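You operate a simulated robot arm through the tools that you are given. There is no shell and no other tool. Be economical: measure what you need, move in short steps, check, and stop when the job is done.

The job below is to be done with a simulated two-armed robot. You get a single attempt, and the scene is never put back.

JOB
Put the large bottle from the capper end of the filling bench on the bay b. Turn the side tap knob to on. Take the blue-cap juice bottle and leave it on the cooler end of the filling bench. Pick up the medium bottle from the capper end of the filling bench with one hand, pass it to the other hand and put it on the shelf under the sink. Put the yellow cup in the inside of the wash bowl. Take the white cup and leave it on the left worktop of the sink. Put one of the small bottles from the cooler end of the filling bench on top of the oat bar carton there. Take the red-cap small bottle on the cooler end of the filling bench and put it away on the top of the side table. Put the steel drip grid from the shelf under the steel table on the flat red box. Put the blue scoop on the steel table left of the grey juicer. The order is free. Set down upright: large bottle, blue-cap juice bottle, medium bottle, small bottle, red-cap small bottle.

Only the result counts: the job must be done as asked and must still hold three seconds after the hand-in. Knocking over, shifting, dropping, spilling or breaking anything else fails it. Lids that push on must go on centred and level and be pressed home; caps that screw on are set level and turned clockwise until they are tight.

ROBOT AND FRAMES
Two 7-joint arms with three-finger grippers on one trunk, on a base that drives. Base frame: it is fixed to the floor where the robot stands at the start and does not move with it; the origin is under the middle of the robot, x ahead of it, y to its left, z up; the surface under the hand at the start is at about z = 800. Readings come in mm, degrees, newtons and seconds.
The left shoulder is at the start at [30, 124, 1183], the right one opposite. With the tool pointing down near the work surface each hand reaches from about 100 to 740 mm from the robot's upright axis, wherever it stands, measured 20 degrees to its own side. Places, roughly: bay B (12x15 cm) [720, 4360, 900]; blue scoop (18x6x4 cm) [-7100, 4600, 800]; blue-cap juice bottle [500, 500, 750]; cooler end of the filling bench [700, 1400, 800]; flat red box [-1500, 4250, 750]; inside of the wash bowl [300, -1700, 700]; large bottle (9x9x24 cm) [500, 0, 900]; left worktop of the sink [1100, -1800, 900]; medium bottle (7x7x21 cm) [600, -200, 900]; oat bar carton [500, 1500, 750]; red-cap small bottle (6x6x16 cm) [600, 1800, 900]; shelf under the sink [200, -1800, 200]; side tap knob [700, 200, 1100]; small bottle [500, 1500, 750]; steel drip grid (10x10x4 cm) [-4800, 4600, 200]; steel table left of the grey juicer [-5400, 4700, 700]; top of the side table [-6900, 4800, 800]; white cup (7x7x6 cm) [-500, -1600, 1000]; yellow cup (7x7x6 cm) [1000, -1700, 900]. Payload 2.2 kg a hand.
The TCP of each hand is the grasp point between the finger pads, 28 mm short of the fingertips. In the tool frame z runs along the fingers and y along their closing line. Largest opening 102 mm; the body of the gripper starts 71 mm behind the TCP.
Orientation is that of the tool frame in the base frame, as a unit quaternion [x, y, z, w]. With the fingers straight down and closing along the base's y, the tool's x points along the base's -x, its y along +y and its z along -z.

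CONTROLS
- The arms move only by the tool jog_arm. It takes "left_series", "right_series" or both (then of equal length, played together; a hand with none holds still); each is one flat list of numbers, 7 for each row, row after row: the shift along the tool's x, y, z in mm, then the turn, a rotation vector about the tool's x, y, z in degrees, then the gripper command, from -1 (fully open) to 1 (shut), values between in proportion. In form: [tx, ty, tz, rx, ry, rz, gripper, tx, ty, tz, rx, ry, rz, gripper, ...]. A call has 1 to 20 rows; each row shifts and turns the commanded pose from where the row before left it, along the tool's axes as they then stand. Rows are played at 5 a second. More than 50 mm and 8.6 degrees between two rows, or a gripper value outside its range, and nothing of the call is played. Where a pose cannot be reached the arm comes as near as it can. A force on the tool above 40 N (or 10 N above the force at the start of the call, whichever is more), or a blocked arm, ends the call early, and 0.2 s more pass. The fingers move at their own pace and stop on an object; they squeeze with about 42 N. The grip force told is the motor's: it shows also when the fingers shut on nothing. Time passes only in rows, and 0.2 s behind the last, so rows that do not move let the fingers close. The reply holds the time, the measured pose of the TCP, the force on the tool along the base axes, the opening and the grip force, in the units named above and with some noise, with the torque about the TCP (base axes, N m) and any sound that the robot's microphone picked up, and new pictures: "views" is both (left out), scene, wrist or none (wrist: the cameras of the hands that moved).
- Cameras (640 x 400 px; columns grow to the right, rows downward): "scene" is now at [40.1, 16, 1890.7]; the picture's right is [0.19, -0.98, 0.00], its down [-0.81, -0.16, -0.56] and it looks along [0.55, 0.11, -0.83] (base axes); focal length 279 px, centre (320, 200). "left" rides on the left gripper at [72, 38, -86] in its tool frame; the picture's right is [-0.46, 0.89, 0.00], its down [-0.60, -0.32, -0.73] and it looks along [-0.65, -0.34, 0.68] (tool axes); focal length 256 px, centre (320, 200). "right" rides on the right gripper at [69, 44, -86] in its tool frame; the picture's right is [-0.53, 0.85, 0.00], its down [-0.58, -0.36, -0.73] and it looks along [-0.62, -0.39, 0.68] (tool axes); focal length 256 px, centre (320, 200). There is no depth. A picture from a camera that has moved, and an enlarged one, comes with that camera's place and axes in the base frame and with its lens.
- move_column(by): slides the trunk up (or, below 0, down) by that many mm; the arms and the scene camera ride with it, the base frame stays. It gives what a move gives, with no picture.
- base_move(legs): drives the robot by 1 to 6 legs, each [ahead, left, turn to the left] in mm, mm and degrees, along the robot's own axes; the way and the turn of a leg run together, so that a leg with both is an arc; at most 1500 mm and 180 degrees a leg. The arms and the cameras ride along, it lands a little off, and it stops where it bumps. It gives what a move gives, and a new picture of the scene camera.
- turn_head(pan, tilt): turns the head with the scene camera to pan (to the left, within 143 degrees either way) and tilt (down, from -29 to 69), counted from straight ahead of the robot. It gives what a move gives, and a new picture of the scene camera.
- inspect(camera, box): a new picture of the part [left, top, right, bottom] of that camera's present view, enlarged. It takes no simulated time.
- job_done(): hands the job in; it is judged then, once.

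Go step by step. Nothing tells you exact positions but the pictures and the camera data: compare them with the known pose of the tool, close in by small moves and look again before you grip or let go. The budget is 525 turns and 360 pictures, counting those below and the enlarged ones. Unless the task says otherwise, let go and move clear before handing in, and close with one line.

The tools are called after ">>>" as a command line: name --argument value ..., lists and objects as JSON in quotes. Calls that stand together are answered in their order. jog_arm: Moves the arms, as the interface text tells. Its arguments: {"type":"object","properties":{"left_series":{"type":"array"},"right_series":{"type":"array"},"views":{"type":"string","enum":["both","scene","wrist","none"]}},"required":[]} The other tools are called the same way: move_column (by) slides the trunk up or down; base_move (legs) drives the base; turn_head (pan, tilt) turns the head that bears the scene camera; inspect (camera, box) takes an enlarged picture of a part of a camera's view; job_done () hands the job in.

At the start:

```text
t: 0.0
left_tool_pos: [517.7, 446.8, 1375.5]
left_orientation: [-0.001, 1.0, 0.0, 0.0]
left_force: [0.4, 0.1, -0.7]
left_torque: [0.01, -0.02, -0.03]
left_opening: 102.2
left_finger_force: 0.1
right_tool_pos: [576.2, -86.5, 1322.1]
right_orientation: [0.001, 1.0, 0.0, 0.0]
right_force: [0.5, -0.7, 0.3]
right_torque: [0.02, 0.03, 0.01]
right_opening: 101.9
right_finger_force: 0.2
trunk travel left (down, up): [-425.0, 115.0]
robot x, y, heading: [-2.9, 4.4, 0.1]
head pan, tilt: [11.1, 55.7]
```

scene: 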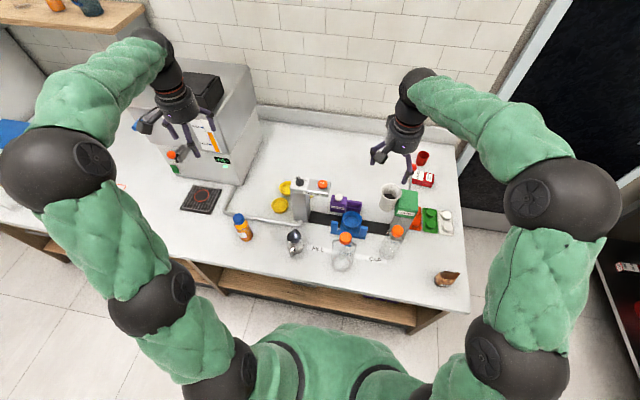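
right: 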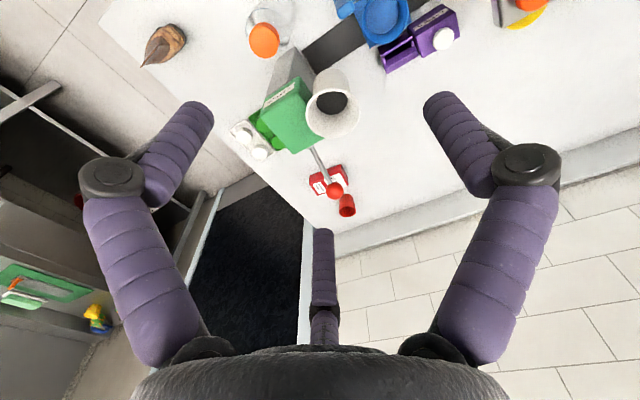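
left: 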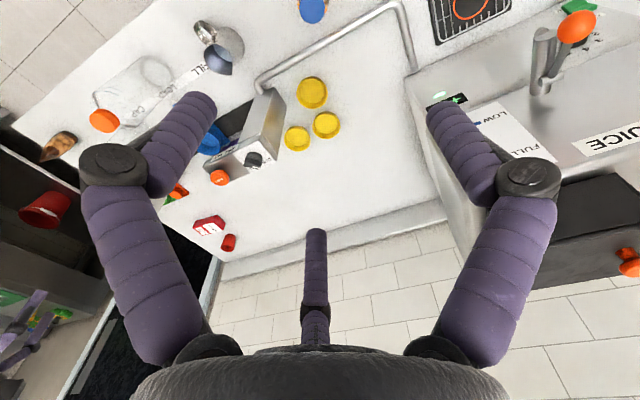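

I see the filling bench with bottles, a filler, capper parts and a cooler. I'll enlarge the view to identify the things.

>>> inspect --camera "scene" --box '[220, 150, 480, 312]'

>>> inspect --camera "scene" --box '[100, 60, 340, 260]'

>>> turn_head --pan 60 --tilt 35

>>> turn_head --pan -70 --tilt 35

```text
2.46 times, centred on (350, 231) of scene
camera zoom: at [40.1, 16.0, 1890.7], right [0.19, -0.98, 0.0], down [-0.81, -0.16, -0.56], along [0.55, 0.11, -0.83], focal length 686 px, centre (246, 124)
```

zoom: 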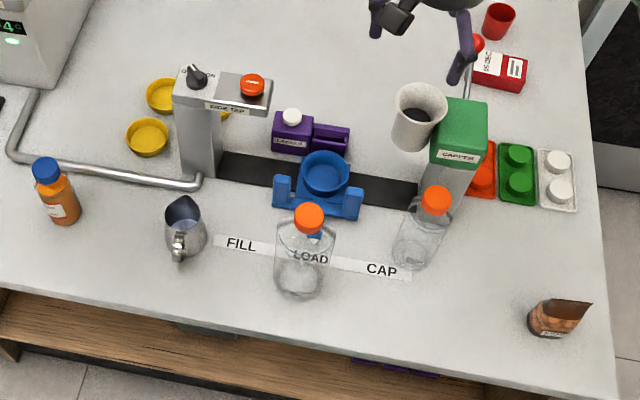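

```text
2.00 times, centred on (220, 160) of scene
camera zoom: at [40.1, 16.0, 1890.7], right [0.19, -0.98, 0.0], down [-0.81, -0.16, -0.56], along [0.55, 0.11, -0.83], focal length 557 px, centre (520, 280)
```

zoom: 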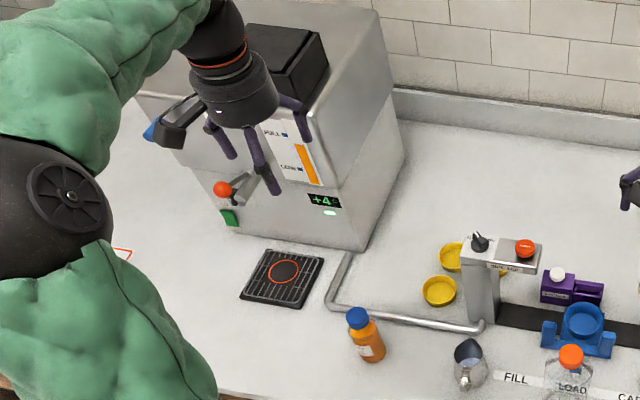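

```text
t: 1.2
left_tool_pos: [518.3, 446.0, 1375.8]
left_orientation: [0.001, 1.0, 0.0, 0.001]
left_force: [0.0, -0.8, -0.3]
left_torque: [0.02, 0.03, -0.04]
left_opening: 102.0
left_finger_force: 0.0
right_tool_pos: [576.9, -86.3, 1321.2]
right_orientation: [0.001, 1.0, 0.0, 0.0]
right_force: [0.0, -1.2, -0.3]
right_torque: [0.0, -0.02, -0.02]
right_opening: 102.0
right_finger_force: 0.1
trunk travel left (down, up): [-425.0, 115.0]
robot x, y, heading: [-1.1, 3.1, 0.2]
head pan, tilt: [60.0, 35.0]
camera scene: at [14.1, 78.4, 1919.7], right [0.87, -0.5, 0.0], down [-0.29, -0.5, -0.82], along [0.41, 0.71, -0.57], focal length 279 px, centre (320, 200)
```

scene: 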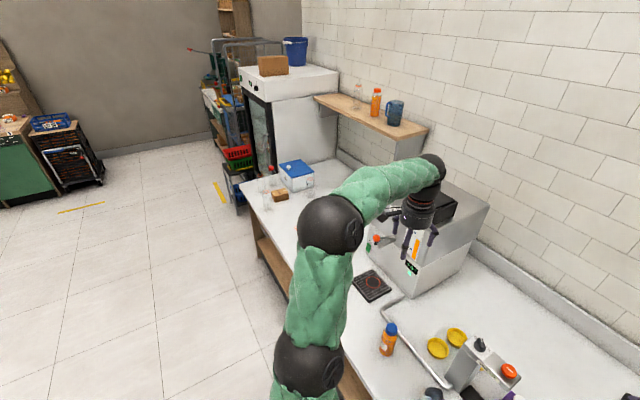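

```text
t: 3.3
left_tool_pos: [518.0, 447.0, 1374.3]
left_orientation: [-0.001, 1.0, 0.0, 0.001]
left_force: [0.2, 0.5, -0.3]
left_torque: [0.0, -0.05, -0.04]
left_opening: 101.9
left_finger_force: 0.0
right_tool_pos: [575.9, -87.0, 1322.8]
right_orientation: [0.0, 1.0, 0.0, 0.0]
right_force: [1.0, -0.5, 0.3]
right_torque: [0.01, 0.01, -0.01]
right_opening: 101.8
right_finger_force: 0.1
trunk travel left (down, up): [-425.0, 115.0]
robot x, y, heading: [-0.8, -3.0, -0.3]
head pan, tilt: [-70.0, 35.0]
camera scene: at [0.2, -80.5, 1919.8], right [-0.94, -0.34, 0.0], down [-0.2, 0.54, -0.82], along [0.28, -0.77, -0.57], focal length 279 px, centre (320, 200)
```

scene: 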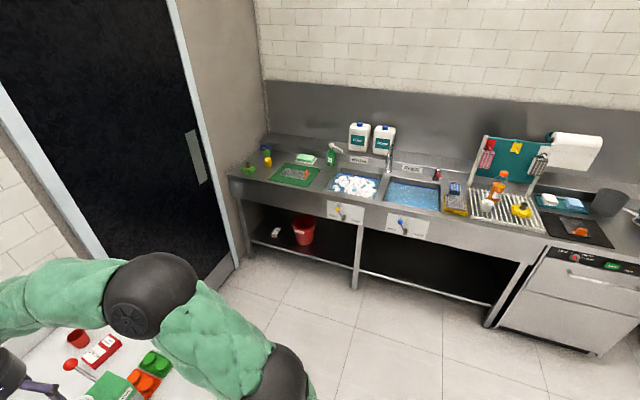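

The sink lies to the right, the cooler end to the left. I'll enlarge the sink and look behind.

>>> inspect --camera "scene" --box '[220, 110, 460, 260]'

>>> inspect --camera "scene" --box '[420, 110, 640, 260]'

>>> turn_head --pan 130 --tilt 20

>>> inspect --camera "scene" --box '[0, 0, 640, 400]'

```text
2.67 times, centred on (340, 185) of scene
camera zoom: at [0.2, -80.5, 1919.8], right [-0.94, -0.34, 0.0], down [-0.2, 0.54, -0.82], along [0.28, -0.77, -0.57], focal length 743 px, centre (267, 240)
```

zoom: 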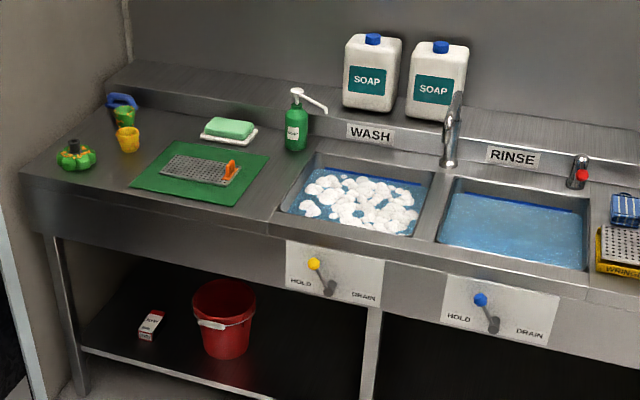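

```text
2.67 times, centred on (530, 185) of scene
camera zoom: at [0.2, -80.5, 1919.8], right [-0.94, -0.34, 0.0], down [-0.2, 0.54, -0.82], along [0.28, -0.77, -0.57], focal length 743 px, centre (-240, 240)
```

zoom: 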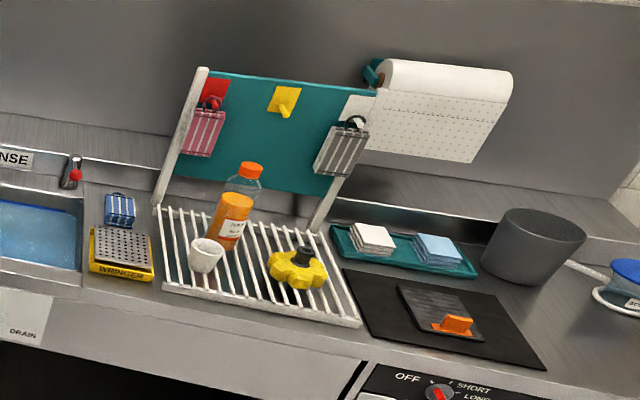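

```text
t: 6.2
left_tool_pos: [517.8, 446.1, 1375.0]
left_orientation: [0.0, 1.0, 0.0, 0.0]
left_force: [-0.3, -0.9, 0.3]
left_torque: [-0.01, 0.01, 0.03]
left_opening: 102.1
left_finger_force: 0.1
right_tool_pos: [576.0, -86.0, 1322.1]
right_orientation: [0.0, 1.0, 0.0, 0.0]
right_force: [0.2, 0.4, -0.3]
right_torque: [0.01, -0.01, -0.01]
right_opening: 101.9
right_finger_force: 0.0
trunk travel left (down, up): [-425.0, 115.0]
robot x, y, heading: [1.3, 2.5, 0.1]
head pan, tilt: [130.0, 20.0]
camera scene: at [-89.8, 73.6, 1943.6], right [0.77, 0.64, 0.0], down [0.22, -0.26, -0.94], along [-0.6, 0.72, -0.34], focal length 279 px, centre (320, 200)
```

scene: 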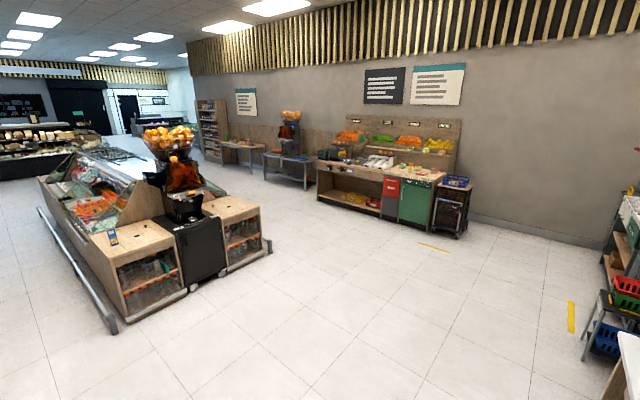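

```text
1.00 times, centred on (320, 200) of scene (not enlarged: the box is as wide or as high as the picture)
camera zoom: at [-89.8, 73.6, 1943.6], right [0.77, 0.64, 0.0], down [0.22, -0.26, -0.94], along [-0.6, 0.72, -0.34], focal length 279 px, centre (320, 200)
```

zoom: 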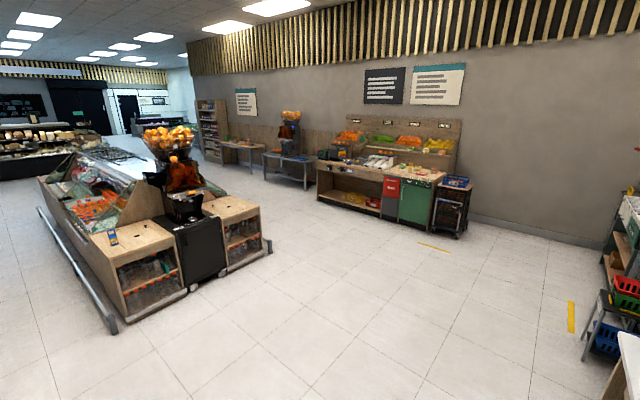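

Large shop; start locally. I'll look at the filler, its knob and the bottles first.

>>> turn_head --pan 0 --tilt 55

>>> inspect --camera "scene" --box '[230, 160, 330, 222]'

>>> inspect --camera "left" --box '[180, 60, 340, 200]'

```text
t: 8.3
left_tool_pos: [518.1, 448.4, 1375.0]
left_orientation: [0.0, 1.0, 0.0, 0.0]
left_force: [-0.3, 0.2, 1.1]
left_torque: [-0.01, -0.01, 0.0]
left_opening: 101.9
left_finger_force: 0.1
right_tool_pos: [576.6, -86.3, 1321.9]
right_orientation: [0.0, 1.0, 0.0, 0.001]
right_force: [0.2, 0.1, -0.7]
right_torque: [-0.01, 0.0, -0.02]
right_opening: 101.9
right_finger_force: 0.0
trunk travel left (down, up): [-425.0, 115.0]
robot x, y, heading: [5.6, 2.1, -0.2]
head pan, tilt: [0.0, 55.0]
camera scene: at [42.1, 2.3, 1891.5], right [0.0, -1.0, 0.0], down [-0.82, 0.0, -0.57], along [0.57, 0.0, -0.82], focal length 279 px, centre (320, 200)
```

scene: 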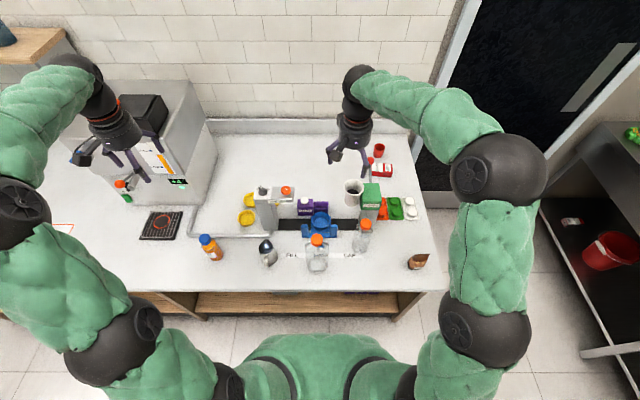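

```text
6.40 times, centred on (280, 191) of scene
camera zoom: at [42.1, 2.3, 1891.5], right [0.0, -1.0, 0.0], down [-0.82, 0.0, -0.57], along [0.57, 0.0, -0.82], focal length 1783 px, centre (576, 258)
```

zoom: 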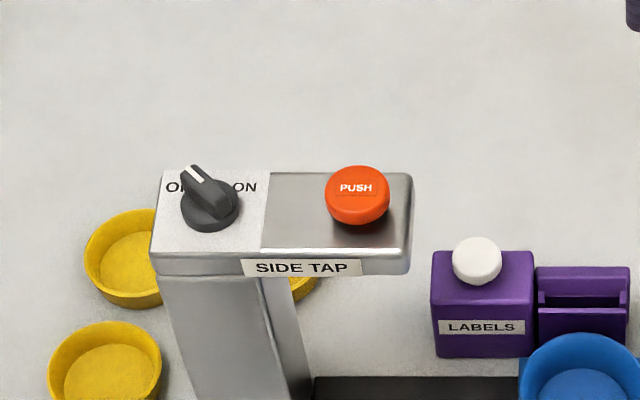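

```text
2.86 times, centred on (260, 130) of left
camera zoom: at [445.6, 483.5, 1461.9], right [0.46, 0.89, 0.0], down [0.6, -0.32, 0.73], along [0.65, -0.34, -0.68], focal length 731 px, centre (491, 400)
```

zoom: 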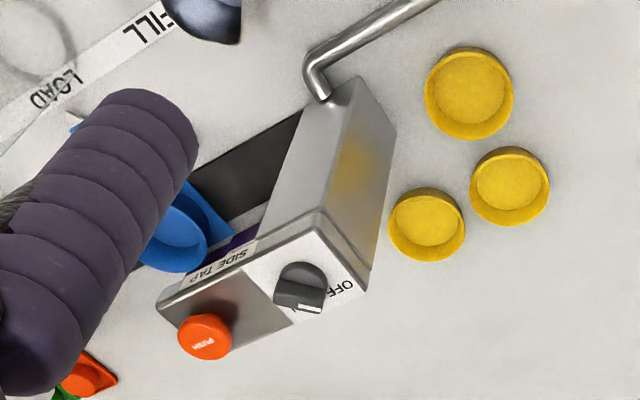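

The knob with a vertical axis stands at about [669, 217, 1050], pointing at OFF. I'll bring the left hand above it with half-closed fingers.

>>> jog_arm --left_series '[-19, -28.7, 27, 0, 0, 0, -0.2, -19, -28.7, 27, 0, 0, 0, -0.2, -19, -28.7, 27, 0, 0, 0, -0.2, -19, -28.7, 27, 0, 0, 0, -0.2, -19, -28.7, 27, 0, 0, 0, -0.2, -19, -28.7, 27, 0, 0, 0, -0.2, -19, -28.7, 27, 0, 0, 0, -0.2, -19, -28.7, 27, 0, 0, 0, -0.2]' --views "both"

>>> inspect --camera "left" --box '[240, 140, 400, 240]'

```text
t: 10.1
left_tool_pos: [671.3, 214.5, 1157.7]
left_orientation: [0.0, 1.0, 0.0, 0.001]
left_force: [0.1, -0.8, 0.1]
left_torque: [-0.01, 0.04, 0.01]
left_opening: 60.9
left_finger_force: 0.1
right_tool_pos: [577.8, -86.6, 1322.4]
right_orientation: [0.0, 1.0, -0.001, 0.0]
right_force: [0.7, -0.4, -0.4]
right_torque: [0.01, 0.04, 0.01]
right_opening: 101.8
right_finger_force: 0.1
trunk travel left (down, up): [-425.0, 115.0]
robot x, y, heading: [0.6, -0.7, -0.2]
head pan, tilt: [0.0, 55.0]
camera scene: at [44.0, 0.9, 1891.4], right [0.0, -1.0, 0.0], down [-0.82, 0.0, -0.57], along [0.57, 0.0, -0.82], focal length 279 px, centre (320, 200)
camera left: at [599.7, 252.0, 1245.5], right [0.46, 0.89, 0.0], down [0.6, -0.32, 0.73], along [0.65, -0.34, -0.68], focal length 256 px, centre (320, 200)
```

scene: 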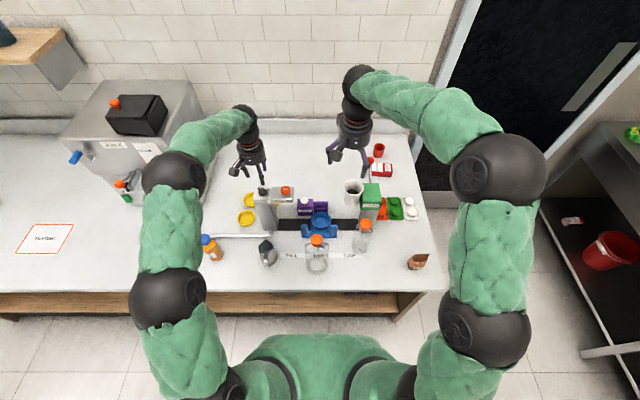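
left: 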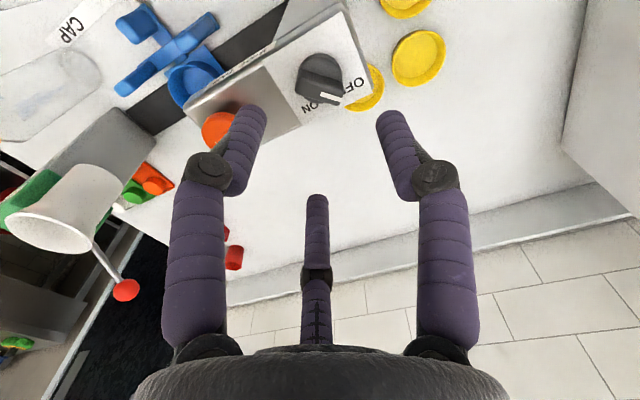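

```text
4.00 times, centred on (320, 190) of left
camera zoom: at [599.7, 252.0, 1245.5], right [0.46, 0.89, 0.0], down [0.6, -0.32, 0.73], along [0.65, -0.34, -0.68], focal length 1024 px, centre (320, 240)
```

zoom: 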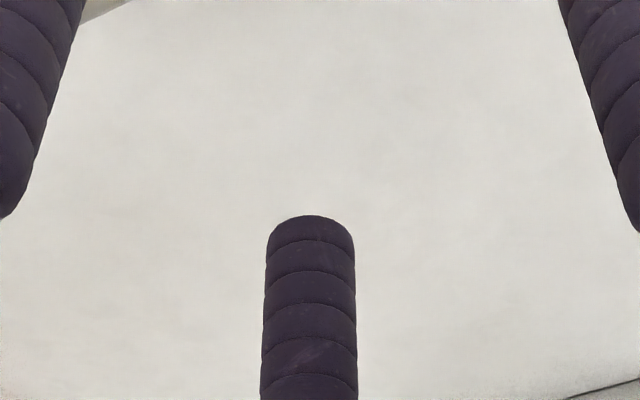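

The fingers hide nothing of the knob; enlarge it.

>>> inspect --camera "left" --box '[270, 40, 390, 115]'

>>> inspect --camera "scene" --box '[245, 175, 309, 215]'

>>> inspect --camera "scene" --box '[220, 90, 400, 200]'

```text
5.33 times, centred on (330, 78) of left
camera zoom: at [599.7, 252.0, 1245.5], right [0.46, 0.89, 0.0], down [0.6, -0.32, 0.73], along [0.65, -0.34, -0.68], focal length 1365 px, centre (267, 853)
```

zoom: 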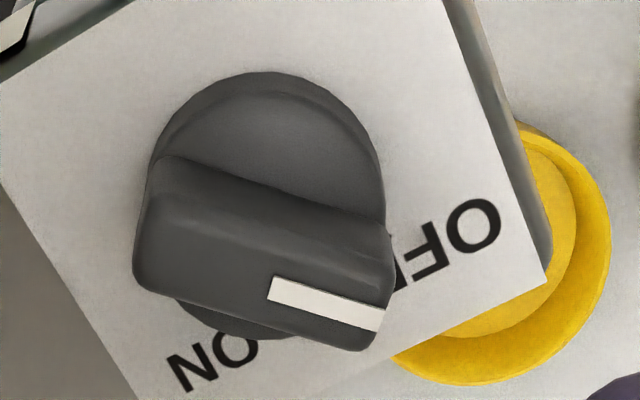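

```text
10.00 times, centred on (277, 195) of scene
camera zoom: at [44.0, 0.9, 1891.4], right [0.0, -1.0, 0.0], down [-0.82, 0.0, -0.57], along [0.57, 0.0, -0.82], focal length 2786 px, centre (750, 250)
```

zoom: 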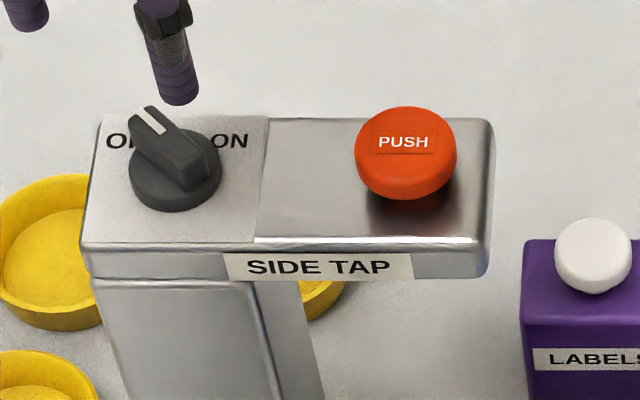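

```text
3.56 times, centred on (310, 145) of scene
camera zoom: at [44.0, 0.9, 1891.4], right [0.0, -1.0, 0.0], down [-0.82, 0.0, -0.57], along [0.57, 0.0, -0.82], focal length 991 px, centre (356, 396)
```

zoom: 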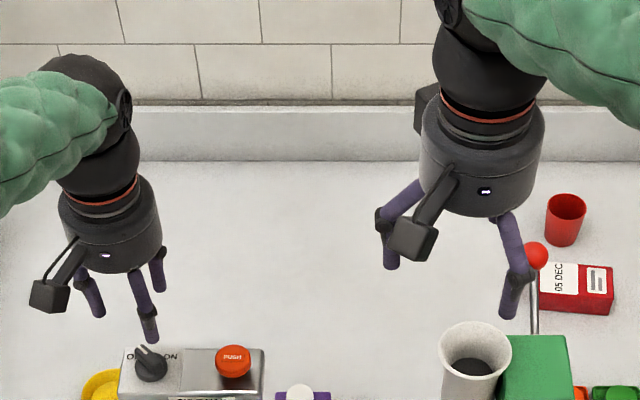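

The ridge points 45° to the left (OFF); ON is 90° clockwise. I turn the hand to line up with the ridge and go down part way.

>>> jog_arm --left_series '[-3, -2, 5, 0, 0, -7.5, -0.2, 0, 0, 8, 0, 0, -7.5, -0.2, 0, 0, 8, 0, 0, -7.5, -0.2, 0, 0, 8, 0, 0, -7.5, -0.2, 0, 0, 8, 0, 0, -7.5, -0.2, 0, 0, 8, 0, 0, -7.5, -0.2, 0, 0, 0, 0, 0, 0, -0.2]' --views "both"

>>> inspect --camera "left" --box '[220, 50, 420, 175]'

```text
t: 11.7
left_tool_pos: [674.3, 214.3, 1113.4]
left_orientation: [-0.384, 0.923, 0.0, 0.0]
left_force: [0.6, -0.4, 0.6]
left_torque: [0.01, 0.02, 0.0]
left_opening: 61.1
left_finger_force: 0.0
right_tool_pos: [576.5, -86.4, 1321.6]
right_orientation: [0.001, 1.0, 0.0, 0.0]
right_force: [0.2, -0.4, 0.0]
right_torque: [-0.03, 0.02, -0.01]
right_opening: 101.8
right_finger_force: 0.0
trunk travel left (down, up): [-425.0, 115.0]
robot x, y, heading: [-0.6, -0.5, -0.1]
head pan, tilt: [0.0, 55.0]
camera scene: at [42.0, 2.1, 1891.5], right [0.0, -1.0, 0.0], down [-0.82, 0.0, -0.57], along [0.57, 0.0, -0.82], focal length 279 px, centre (320, 200)
camera left: at [595.3, 189.6, 1201.0], right [-0.3, 0.95, 0.0], down [0.65, 0.2, 0.73], along [0.7, 0.22, -0.68], focal length 256 px, centre (320, 200)
```

scene: 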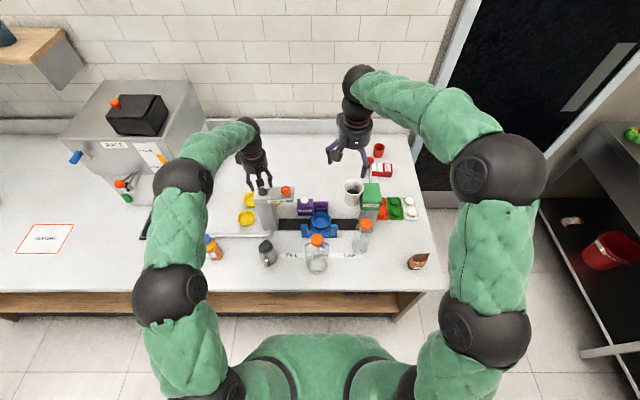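
left: 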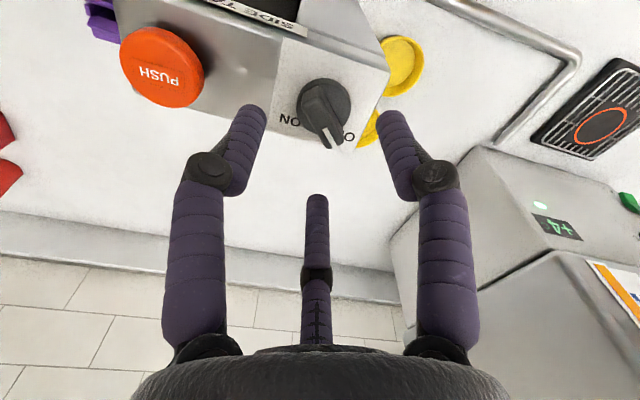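

```text
3.20 times, centred on (320, 112) of left
camera zoom: at [595.3, 189.6, 1201.0], right [-0.3, 0.95, 0.0], down [0.65, 0.2, 0.73], along [0.7, 0.22, -0.68], focal length 819 px, centre (320, 480)
```

zoom: 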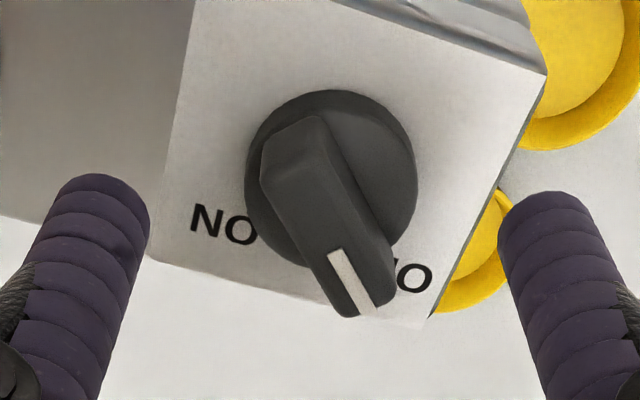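

Aligned well. Descend, close on the ridge and check.

>>> jog_arm --left_series '[2.1, 2.1, 15, 0, 0, 0, -0.2, 0, 0, 16, 0, 0, 0, -0.2, 0, 0, 14, 0, 0, 0, -0.2, 0, 0, 0, 0, 0, 0, 0.3, 0, 0, 0, 0, 0, 0, 1, 0, 0, 0, 0, 0, 0, 1]' --views "wrist"

```text
t: 13.1
left_tool_pos: [671.3, 215.2, 1070.6]
left_orientation: [-0.382, 0.924, 0.0, 0.001]
left_force: [-2.8, 5.4, 8.1]
left_torque: [0.68, 0.49, 0.02]
left_opening: 33.8
left_finger_force: 44.4
right_tool_pos: [575.3, -85.8, 1322.5]
right_orientation: [0.0, 1.0, 0.001, 0.0]
right_force: [0.6, -0.7, -0.5]
right_torque: [0.0, 0.0, -0.01]
right_opening: 102.1
right_finger_force: 0.0
trunk travel left (down, up): [-425.0, 115.0]
robot x, y, heading: [-0.5, 0.9, -0.2]
head pan, tilt: [0.0, 55.0]
camera left: at [591.7, 190.6, 1157.3], right [-0.3, 0.95, 0.0], down [0.65, 0.2, 0.73], along [0.7, 0.22, -0.68], focal length 256 px, centre (320, 200)
```

left: 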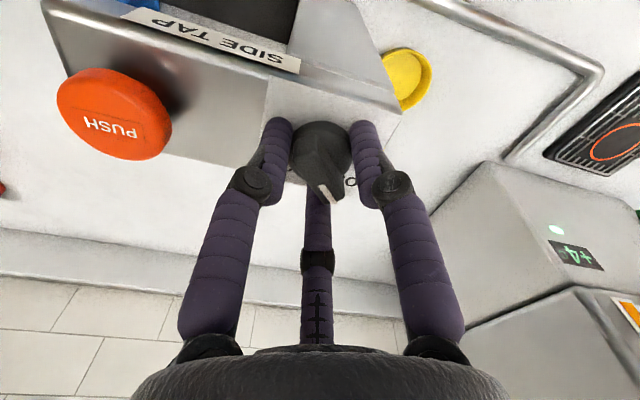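

Gripped at 34 mm (the knob's body). Try turning clockwise in steps and watch.

>>> jog_arm --left_series '[0, 0, -1, 0, 0, 6, 1, 0, 0, 0, 0, 0, 6, 1, 0, 0, 0, 0, 0, 6, 1, 0, 0, 0, 0, 0, 6, 1, 0, 0, 0, 0, 0, 6, 1]' --views "wrist"

>>> inspect --camera "scene" --box '[245, 175, 309, 215]'

```text
t: 14.3
left_tool_pos: [670.0, 216.1, 1070.1]
left_orientation: [-0.129, 0.992, 0.001, 0.001]
left_force: [-0.1, 10.5, 7.3]
left_torque: [0.6, 0.24, 0.03]
left_opening: 33.6
left_finger_force: 45.0
right_tool_pos: [575.2, -84.9, 1322.6]
right_orientation: [0.0, 1.0, 0.0, 0.0]
right_force: [1.1, -0.5, 0.3]
right_torque: [-0.03, -0.02, 0.01]
right_opening: 101.9
right_finger_force: 0.0
trunk travel left (down, up): [-425.0, 115.0]
robot x, y, heading: [1.1, -0.3, -0.2]
head pan, tilt: [0.0, 55.0]
camera left: at [589.9, 233.1, 1157.3], right [0.22, 0.98, 0.0], down [0.66, -0.15, 0.73], along [0.71, -0.16, -0.68], focal length 256 px, centre (320, 200)
```

left: 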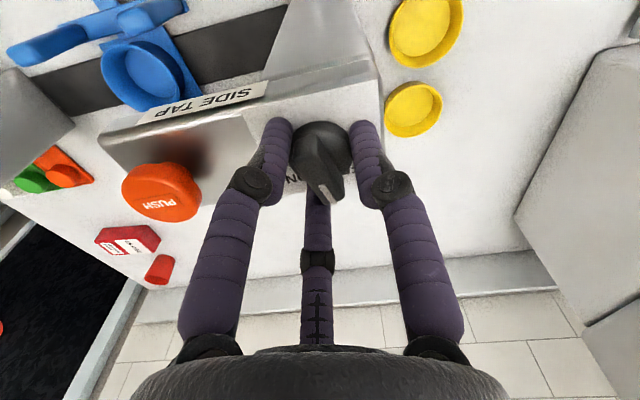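

```text
10.00 times, centred on (277, 195) of scene
camera zoom: at [41.4, 3.7, 1891.6], right [0.0, -1.0, 0.0], down [-0.82, 0.0, -0.57], along [0.57, 0.0, -0.82], focal length 2786 px, centre (750, 250)
```

zoom: 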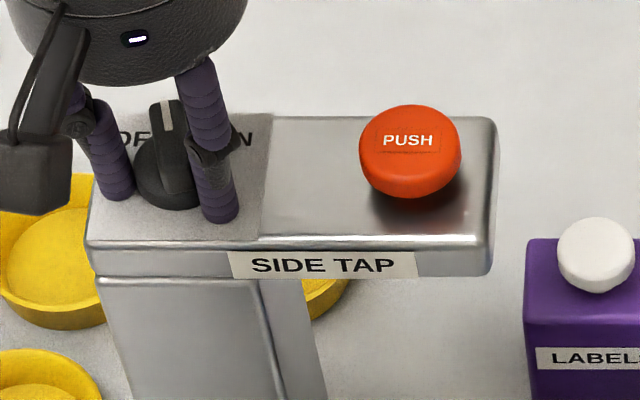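

It turns with the hand. Continue the remaining 60°.

>>> jog_arm --left_series '[0, -1, 0, 0, 0, 6, 1, 0, 0, 0, 0, 0, 6, 1, 0, 0, 0, 0, 0, 6, 1, 0, 0, 0, 0, 0, 6, 1, 0, 0, 0, 0, 0, 6, 1, 0, 0, 0, 0, 0, 6, 1, 0, 0, 0, 0, 0, 6, 1, 0, 0, 0, 0, 0, 6, 1, 0, 0, 0, 0, 0, 6, 1, 0, 0, 0, 0, 0, 6, 1, 0, 0, 0, 0, 0, 2, 1]' --views "wrist"

>>> inspect --camera "scene" --box '[245, 175, 309, 215]'

```text
t: 16.7
left_tool_pos: [670.2, 215.2, 1070.8]
left_orientation: [0.398, 0.917, -0.001, 0.001]
left_force: [-3.3, 16.4, 8.3]
left_torque: [1.07, 0.12, 1.15]
left_opening: 34.1
left_finger_force: 44.8
right_tool_pos: [576.3, -84.1, 1324.7]
right_orientation: [0.0, 1.0, 0.0, -0.001]
right_force: [0.0, -0.9, -0.2]
right_torque: [-0.02, 0.0, 0.01]
right_opening: 102.0
right_finger_force: 0.0
trunk travel left (down, up): [-425.0, 115.0]
robot x, y, heading: [1.4, 0.1, 0.2]
head pan, tilt: [0.0, 55.0]
camera left: at [647.8, 293.4, 1157.3], right [0.96, 0.26, 0.0], down [0.18, -0.66, 0.73], along [0.19, -0.71, -0.68], focal length 256 px, centre (320, 200)
```

left: 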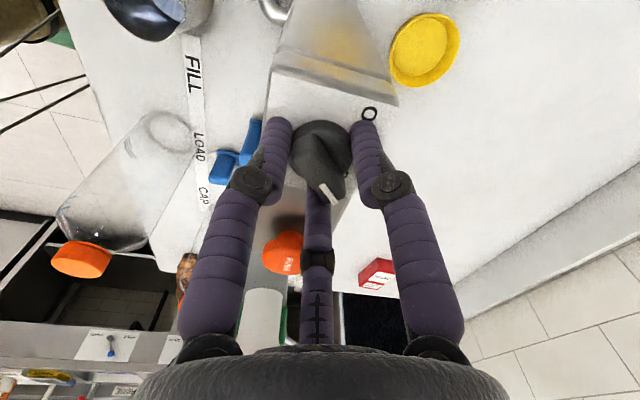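

```text
10.00 times, centred on (277, 195) of scene
camera zoom: at [40.6, 4.6, 1891.6], right [0.0, -1.0, 0.0], down [-0.82, 0.0, -0.57], along [0.57, 0.0, -0.82], focal length 2786 px, centre (750, 250)
```

zoom: 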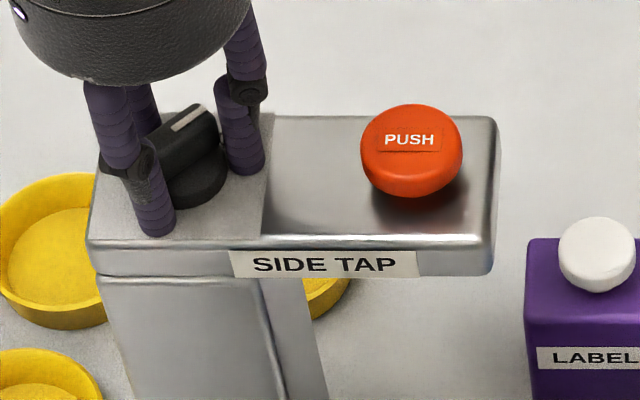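

The knob is at the ON stop. Release and rise.

>>> jog_arm --left_series '[0, 0, 0, 0, 0, -1, 0.2, 0, 0, 0, 0, 0, 0, -0.2, 0, 0, -20, 0, 0, 0, -0.2, 0, 0, -40, 0, 0, 0, -0.2, 0, 0, -40, 0, 0, -8, -0.2, 0, 0, -40, 0, 0, -8, -0.4, 0, 0, -30, 0, 0, -8, -1, 0, 0, 0, 0, 0, -8, -1, 0, 0, 0, 0, 0, -8, -1, 0, 0, 0, 0, 0, -7, -1]' --views "wrist"

>>> inspect --camera "scene" --box '[245, 175, 309, 215]'

>>> inspect --camera "scene" --box '[180, 215, 340, 315]'

```text
t: 18.9
left_tool_pos: [671.6, 215.1, 1239.3]
left_orientation: [-0.009, 1.0, 0.0, 0.0]
left_force: [-0.9, -0.6, -0.1]
left_torque: [0.0, -0.01, -0.01]
left_opening: 101.9
left_finger_force: 0.1
right_tool_pos: [576.7, -86.0, 1322.4]
right_orientation: [0.0, 1.0, 0.0, 0.001]
right_force: [0.3, -0.4, 0.2]
right_torque: [0.03, 0.02, 0.0]
right_opening: 101.7
right_finger_force: 0.0
trunk travel left (down, up): [-425.0, 115.0]
robot x, y, heading: [-3.3, 3.0, 0.2]
head pan, tilt: [0.0, 55.0]
camera left: at [597.1, 249.7, 1326.4], right [0.45, 0.89, 0.0], down [0.61, -0.31, 0.73], along [0.65, -0.33, -0.68], focal length 256 px, centre (320, 200)
```

left: 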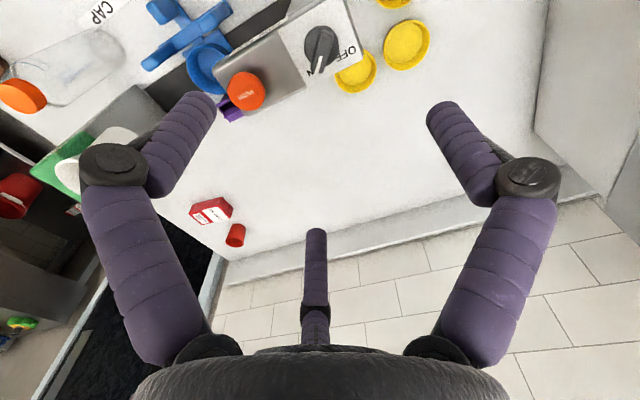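

```text
10.00 times, centred on (277, 195) of scene
camera zoom: at [42.3, 2.3, 1891.5], right [0.0, -1.0, 0.0], down [-0.82, 0.0, -0.57], along [0.57, 0.0, -0.82], focal length 2786 px, centre (750, 250)
```

zoom: 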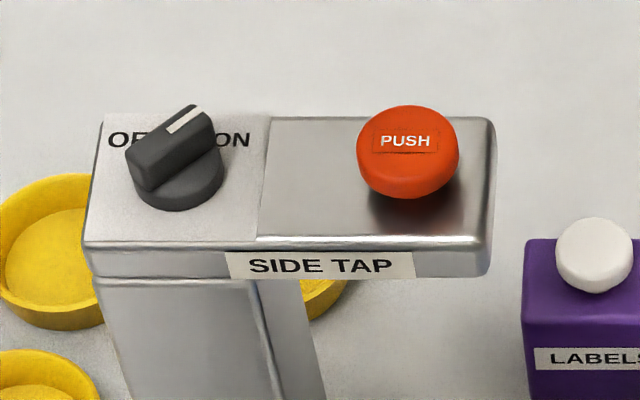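

```text
4.00 times, centred on (260, 265) of scene
camera zoom: at [42.3, 2.3, 1891.5], right [0.0, -1.0, 0.0], down [-0.82, 0.0, -0.57], along [0.57, 0.0, -0.82], focal length 1114 px, centre (560, -60)
```

zoom: 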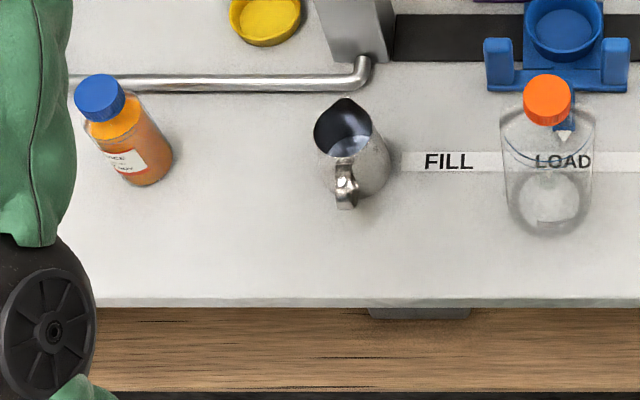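

Knob is ON. The juice bottle stands near [505, 428], about 165 mm tall; bring the left hand above it.

>>> jog_arm --left_series '[23.7, 30.4, 17.1, 0, 0, 1, -1, 23.7, 30.4, 17.1, 0, 0, 0, -1, 23.7, 30.4, 17.1, 0, 0, 0, -1, 23.7, 30.4, 17.1, 0, 0, 0, -1, 23.7, 30.4, 17.1, 0, 0, 0, -1, 23.7, 30.4, 17.1, 0, 0, 0, -1, 23.7, 30.4, 17.1, 0, 0, 0, -1, 0, 0, 0, 0, 0, 0, -1]' --views "both"

```text
t: 20.7
left_tool_pos: [505.4, 425.6, 1120.1]
left_orientation: [0.001, 1.0, 0.0, 0.0]
left_force: [-0.7, -0.5, 0.8]
left_torque: [0.03, -0.02, -0.02]
left_opening: 102.1
left_finger_force: 0.0
right_tool_pos: [576.0, -86.6, 1323.0]
right_orientation: [0.0, 1.0, -0.001, 0.0]
right_force: [0.0, -0.4, 0.2]
right_torque: [-0.01, 0.02, -0.03]
right_opening: 102.1
right_finger_force: 0.0
trunk travel left (down, up): [-425.0, 115.0]
robot x, y, heading: [-1.9, -2.0, 0.2]
head pan, tilt: [0.0, 55.0]
camera scene: at [42.6, 1.1, 1891.5], right [0.0, -1.0, 0.0], down [-0.82, 0.0, -0.57], along [0.57, 0.0, -0.82], focal length 279 px, centre (320, 200)
camera left: at [432.4, 462.5, 1207.3], right [0.47, 0.89, 0.0], down [0.6, -0.32, 0.73], along [0.65, -0.34, -0.68], focal length 256 px, centre (320, 200)
```

scene: 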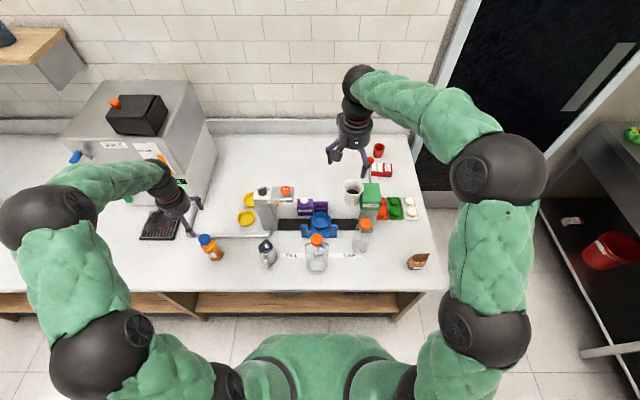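
left: 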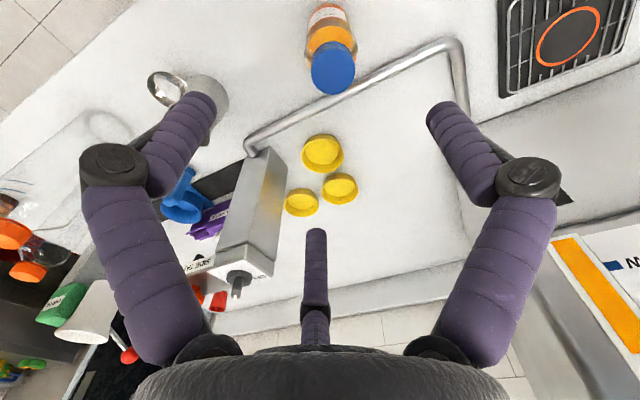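

Cap top at about [517, 432, 962]. Centre over it and come down just above.

>>> jog_arm --left_series '[-6, 3, 35, 0, 0, 0, -1, -6, 3, 40, 0, 0, 0, -1, 0, 0, 38, 0, 0, 0, -1, 0, 0, 0, 0, 0, 0, -1]' --views "wrist"

>>> inspect --camera "scene" --box '[150, 190, 270, 265]'

```text
t: 21.7
left_tool_pos: [516.3, 431.6, 1006.6]
left_orientation: [-0.001, 1.0, 0.001, 0.0]
left_force: [-0.1, 0.3, 0.0]
left_torque: [0.06, -0.04, -0.02]
left_opening: 102.0
left_finger_force: 0.0
right_tool_pos: [575.9, -86.6, 1323.2]
right_orientation: [0.0, 1.0, -0.001, 0.0]
right_force: [-0.3, 0.1, 0.2]
right_torque: [0.0, -0.01, -0.03]
right_opening: 102.0
right_finger_force: 0.2
trunk travel left (down, up): [-425.0, 115.0]
robot x, y, heading: [1.1, -1.7, 0.1]
head pan, tilt: [0.0, 55.0]
camera left: at [443.5, 468.8, 1093.9], right [0.46, 0.89, 0.0], down [0.6, -0.32, 0.73], along [0.65, -0.34, -0.68], focal length 256 px, centre (320, 200)
```

left: 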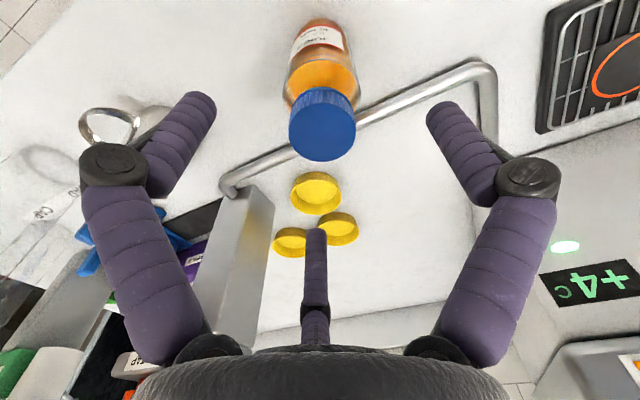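

```text
5.33 times, centred on (210, 228) of scene
camera zoom: at [41.6, 1.7, 1891.5], right [0.0, -1.0, 0.0], down [-0.82, 0.0, -0.57], along [0.57, 0.0, -0.82], focal length 1486 px, centre (907, 53)
```

zoom: 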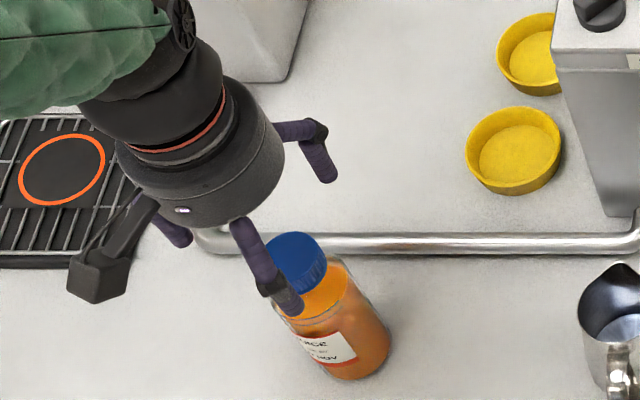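

Centred. Descend and grip the body.

>>> jog_arm --left_series '[0, 0, 30, 0, 0, 0, -1, 0, 0, 30, 0, 0, 0, -1, 0, 0, 32, 0, 0, 0, -1, 0, 0, 0, 0, 0, 0, 0, 0, 0, 0, 0, 0, 0, 1, 0, 0, 0, 0, 0, 0, 1, 0, 0, 0, 0, 0, 0, 1]' --views "both"

```text
t: 23.3
left_tool_pos: [515.9, 431.3, 915.0]
left_orientation: [0.001, 1.0, 0.0, 0.0]
left_force: [0.3, -1.0, 1.9]
left_torque: [0.12, 0.07, -0.01]
left_opening: 54.7
left_finger_force: 42.3
right_tool_pos: [576.2, -87.1, 1323.1]
right_orientation: [0.0, 1.0, 0.0, 0.0]
right_force: [0.4, -0.6, 0.5]
right_torque: [0.01, 0.04, 0.02]
right_opening: 101.8
right_finger_force: 0.0
trunk travel left (down, up): [-425.0, 115.0]
robot x, y, heading: [-1.7, -0.8, 0.0]
head pan, tilt: [0.0, 55.0]
camera scene: at [41.9, 2.1, 1891.5], right [0.0, -1.0, 0.0], down [-0.82, 0.0, -0.57], along [0.57, 0.0, -0.82], focal length 279 px, centre (320, 200)
camera left: at [443.1, 469.0, 1001.4], right [0.46, 0.89, 0.0], down [0.6, -0.32, 0.73], along [0.65, -0.34, -0.68], focal length 256 px, centre (320, 200)
```

scene: 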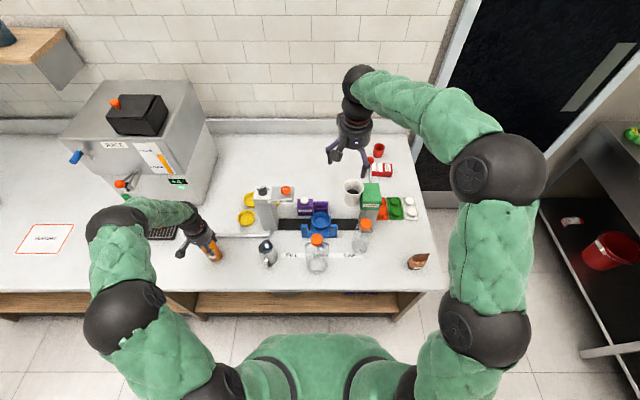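
left: 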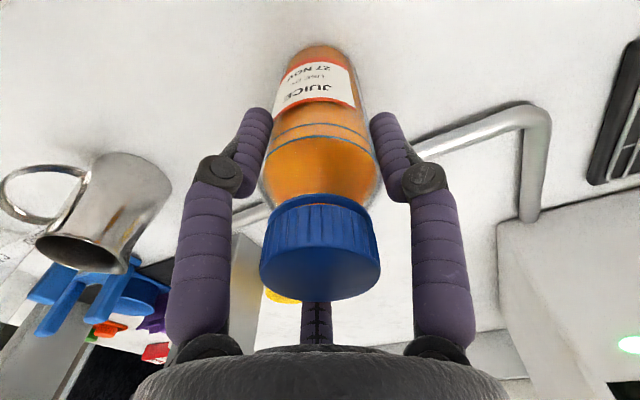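

Gripped. Lift and draw both hands back for driving along the bench.

>>> jog_arm --left_series '[0, 0, -40, 0, 0, 0, 1, 0, 0, -40, 0, 0, 0, 1, 0, 0, -40, 0, 0, 0, 1, 30, 0, -30, 0, 0, 0, 1, 40, 0, 0, 0, 0, 0, 1, 40, 0, 0, 0, 0, 0, 1, 30, 0, 0, 0, 0, 0, 1]' --right_series '[40, 0, 0, 0, 0, 0, -1, 40, 0, 0, 0, 0, 0, -1, 40, -10, 0, 0, 0, 0, -1, 40, -10, 0, 0, 0, 0, -1, 40, -20, 0, 0, 0, 0, -1, 20, -20, 0, 0, 0, 0, -1, 0, -20, 0, 0, 0, 0, -1]' --views "none"

>>> turn_head --pan 65 --tilt 45

```text
t: 24.9
left_tool_pos: [374.9, 432.5, 1063.2]
left_orientation: [0.0, 1.0, 0.0, 0.0]
left_force: [0.4, -0.1, -3.3]
left_torque: [-0.03, -0.03, 0.0]
left_opening: 54.5
left_finger_force: 42.0
right_tool_pos: [356.8, -165.9, 1323.5]
right_orientation: [0.0, 1.0, 0.0, -0.001]
right_force: [-0.1, -0.7, -0.2]
right_torque: [0.01, -0.01, 0.0]
right_opening: 101.8
right_finger_force: 0.0
trunk travel left (down, up): [-425.0, 115.0]
robot x, y, heading: [0.1, -0.4, -0.0]
head pan, tilt: [0.0, 55.0]
```

```text
t: 26.3
left_tool_pos: [375.8, 432.8, 1063.5]
left_orientation: [-0.001, 1.0, -0.001, 0.001]
left_force: [-0.5, -0.7, -3.3]
left_torque: [-0.01, 0.01, 0.0]
left_opening: 54.7
left_finger_force: 42.0
right_tool_pos: [356.9, -166.0, 1323.4]
right_orientation: [0.0, 1.0, 0.0, 0.0]
right_force: [0.2, 0.1, 0.4]
right_torque: [-0.02, -0.01, -0.02]
right_opening: 102.2
right_finger_force: 0.1
trunk travel left (down, up): [-425.0, 115.0]
robot x, y, heading: [3.5, -1.2, 0.1]
head pan, tilt: [65.0, 45.0]
camera scene: at [4.3, 76.0, 1904.9], right [0.91, -0.42, 0.0], down [-0.3, -0.64, -0.71], along [0.3, 0.64, -0.71], focal length 279 px, centre (320, 200)
```

scene: 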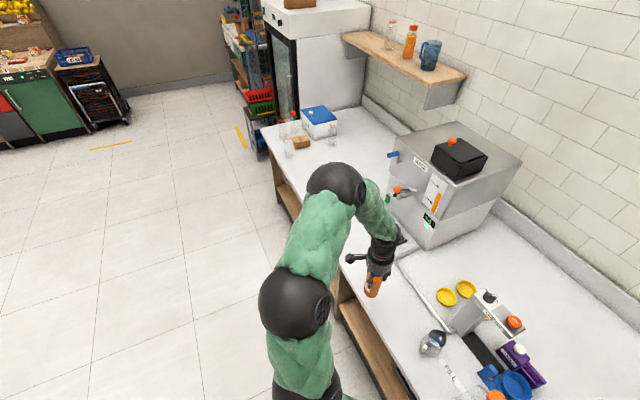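

Path is clear. Drive left 1000 mm.

>>> base_move --legs '[[0, 1000, 0]]'

>>> inspect --camera "scene" --box '[260, 100, 420, 200]'

```text
t: 31.5
left_tool_pos: [378.4, 1433.6, 1063.8]
left_orientation: [0.001, 1.0, 0.0, -0.001]
left_force: [-0.6, 0.3, -2.5]
left_torque: [0.0, 0.01, -0.01]
left_opening: 54.3
left_finger_force: 41.5
right_tool_pos: [358.0, 835.1, 1323.3]
right_orientation: [0.001, 1.0, -0.001, 0.0]
right_force: [0.6, 0.4, 0.7]
right_torque: [-0.05, -0.04, 0.01]
right_opening: 101.8
right_finger_force: 0.0
trunk travel left (down, up): [-425.0, 115.0]
robot x, y, heading: [3.8, 1003.0, -0.1]
head pan, tilt: [65.0, 45.0]
camera scene: at [5.6, 1078.4, 1904.9], right [0.91, -0.42, 0.0], down [-0.3, -0.64, -0.71], along [0.3, 0.64, -0.71], focal length 279 px, centre (320, 200)
```

scene: 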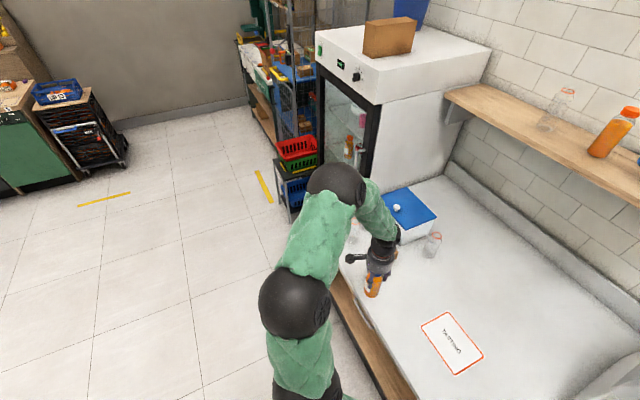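

```text
4.00 times, centred on (340, 150) of scene
camera zoom: at [5.6, 1078.4, 1904.9], right [0.91, -0.42, 0.0], down [-0.3, -0.64, -0.71], along [0.3, 0.64, -0.71], focal length 1114 px, centre (240, 400)
```

zoom: 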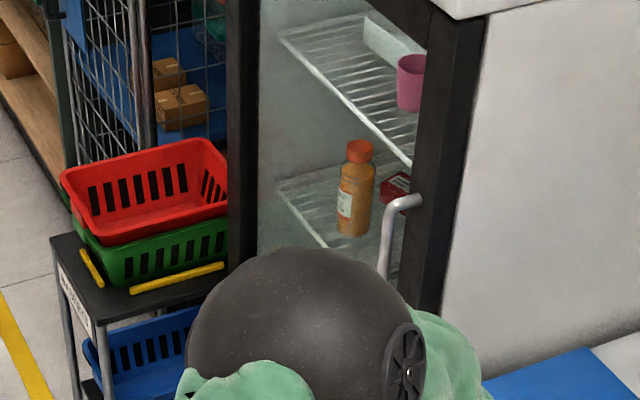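

Move the bottle over a free spot at about [540, 1370] and look.

>>> jog_arm --left_series '[-40, -15, 0, 0, 0, 0, 1, -40, -15, 0, 0, 0, 0, 1, -40, -16, 0, 0, 0, 0, 1, -42, -16, 0, 0, 0, 0, 1, 0, 0, 0, 0, 0, 0, 1]' --views "both"

```text
t: 32.7
left_tool_pos: [540.8, 1370.6, 1064.7]
left_orientation: [0.001, 1.0, 0.0, 0.0]
left_force: [0.1, -0.5, -2.7]
left_torque: [-0.04, -0.03, -0.02]
left_opening: 54.6
left_finger_force: 41.5
right_tool_pos: [356.8, 835.8, 1323.9]
right_orientation: [0.0, 1.0, 0.0, 0.0]
right_force: [0.0, 0.8, -0.6]
right_torque: [-0.03, -0.06, -0.02]
right_opening: 102.0
right_finger_force: 0.0
trunk travel left (down, up): [-425.0, 115.0]
robot x, y, heading: [-1.9, 1002.6, 0.0]
head pan, tilt: [65.0, 45.0]
camera scene: at [3.8, 1078.7, 1904.9], right [0.91, -0.42, 0.0], down [-0.3, -0.64, -0.71], along [0.3, 0.64, -0.71], focal length 279 px, centre (320, 200)
camera left: at [467.6, 1408.4, 1151.0], right [0.47, 0.88, 0.0], down [0.6, -0.32, 0.73], along [0.65, -0.34, -0.68], focal length 256 px, centre (320, 200)
```

scene: 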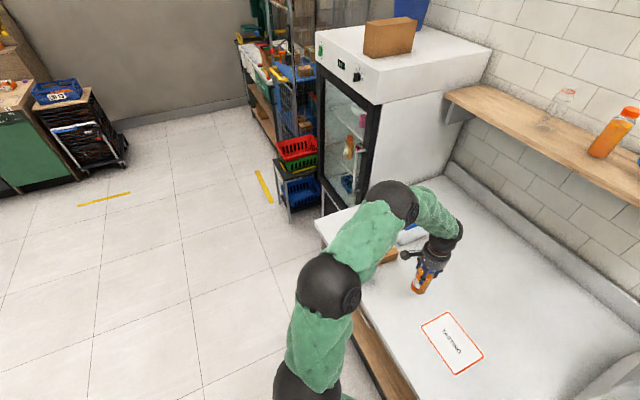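
left: 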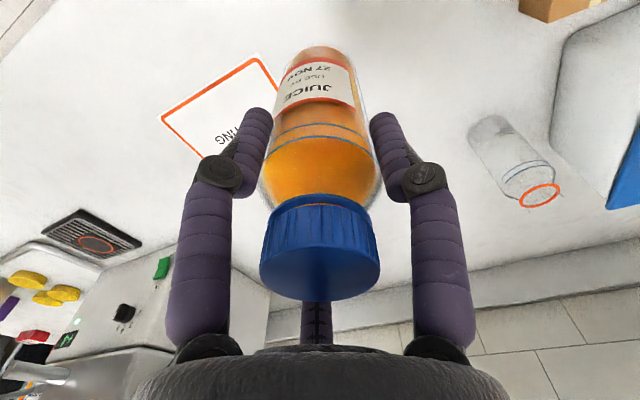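

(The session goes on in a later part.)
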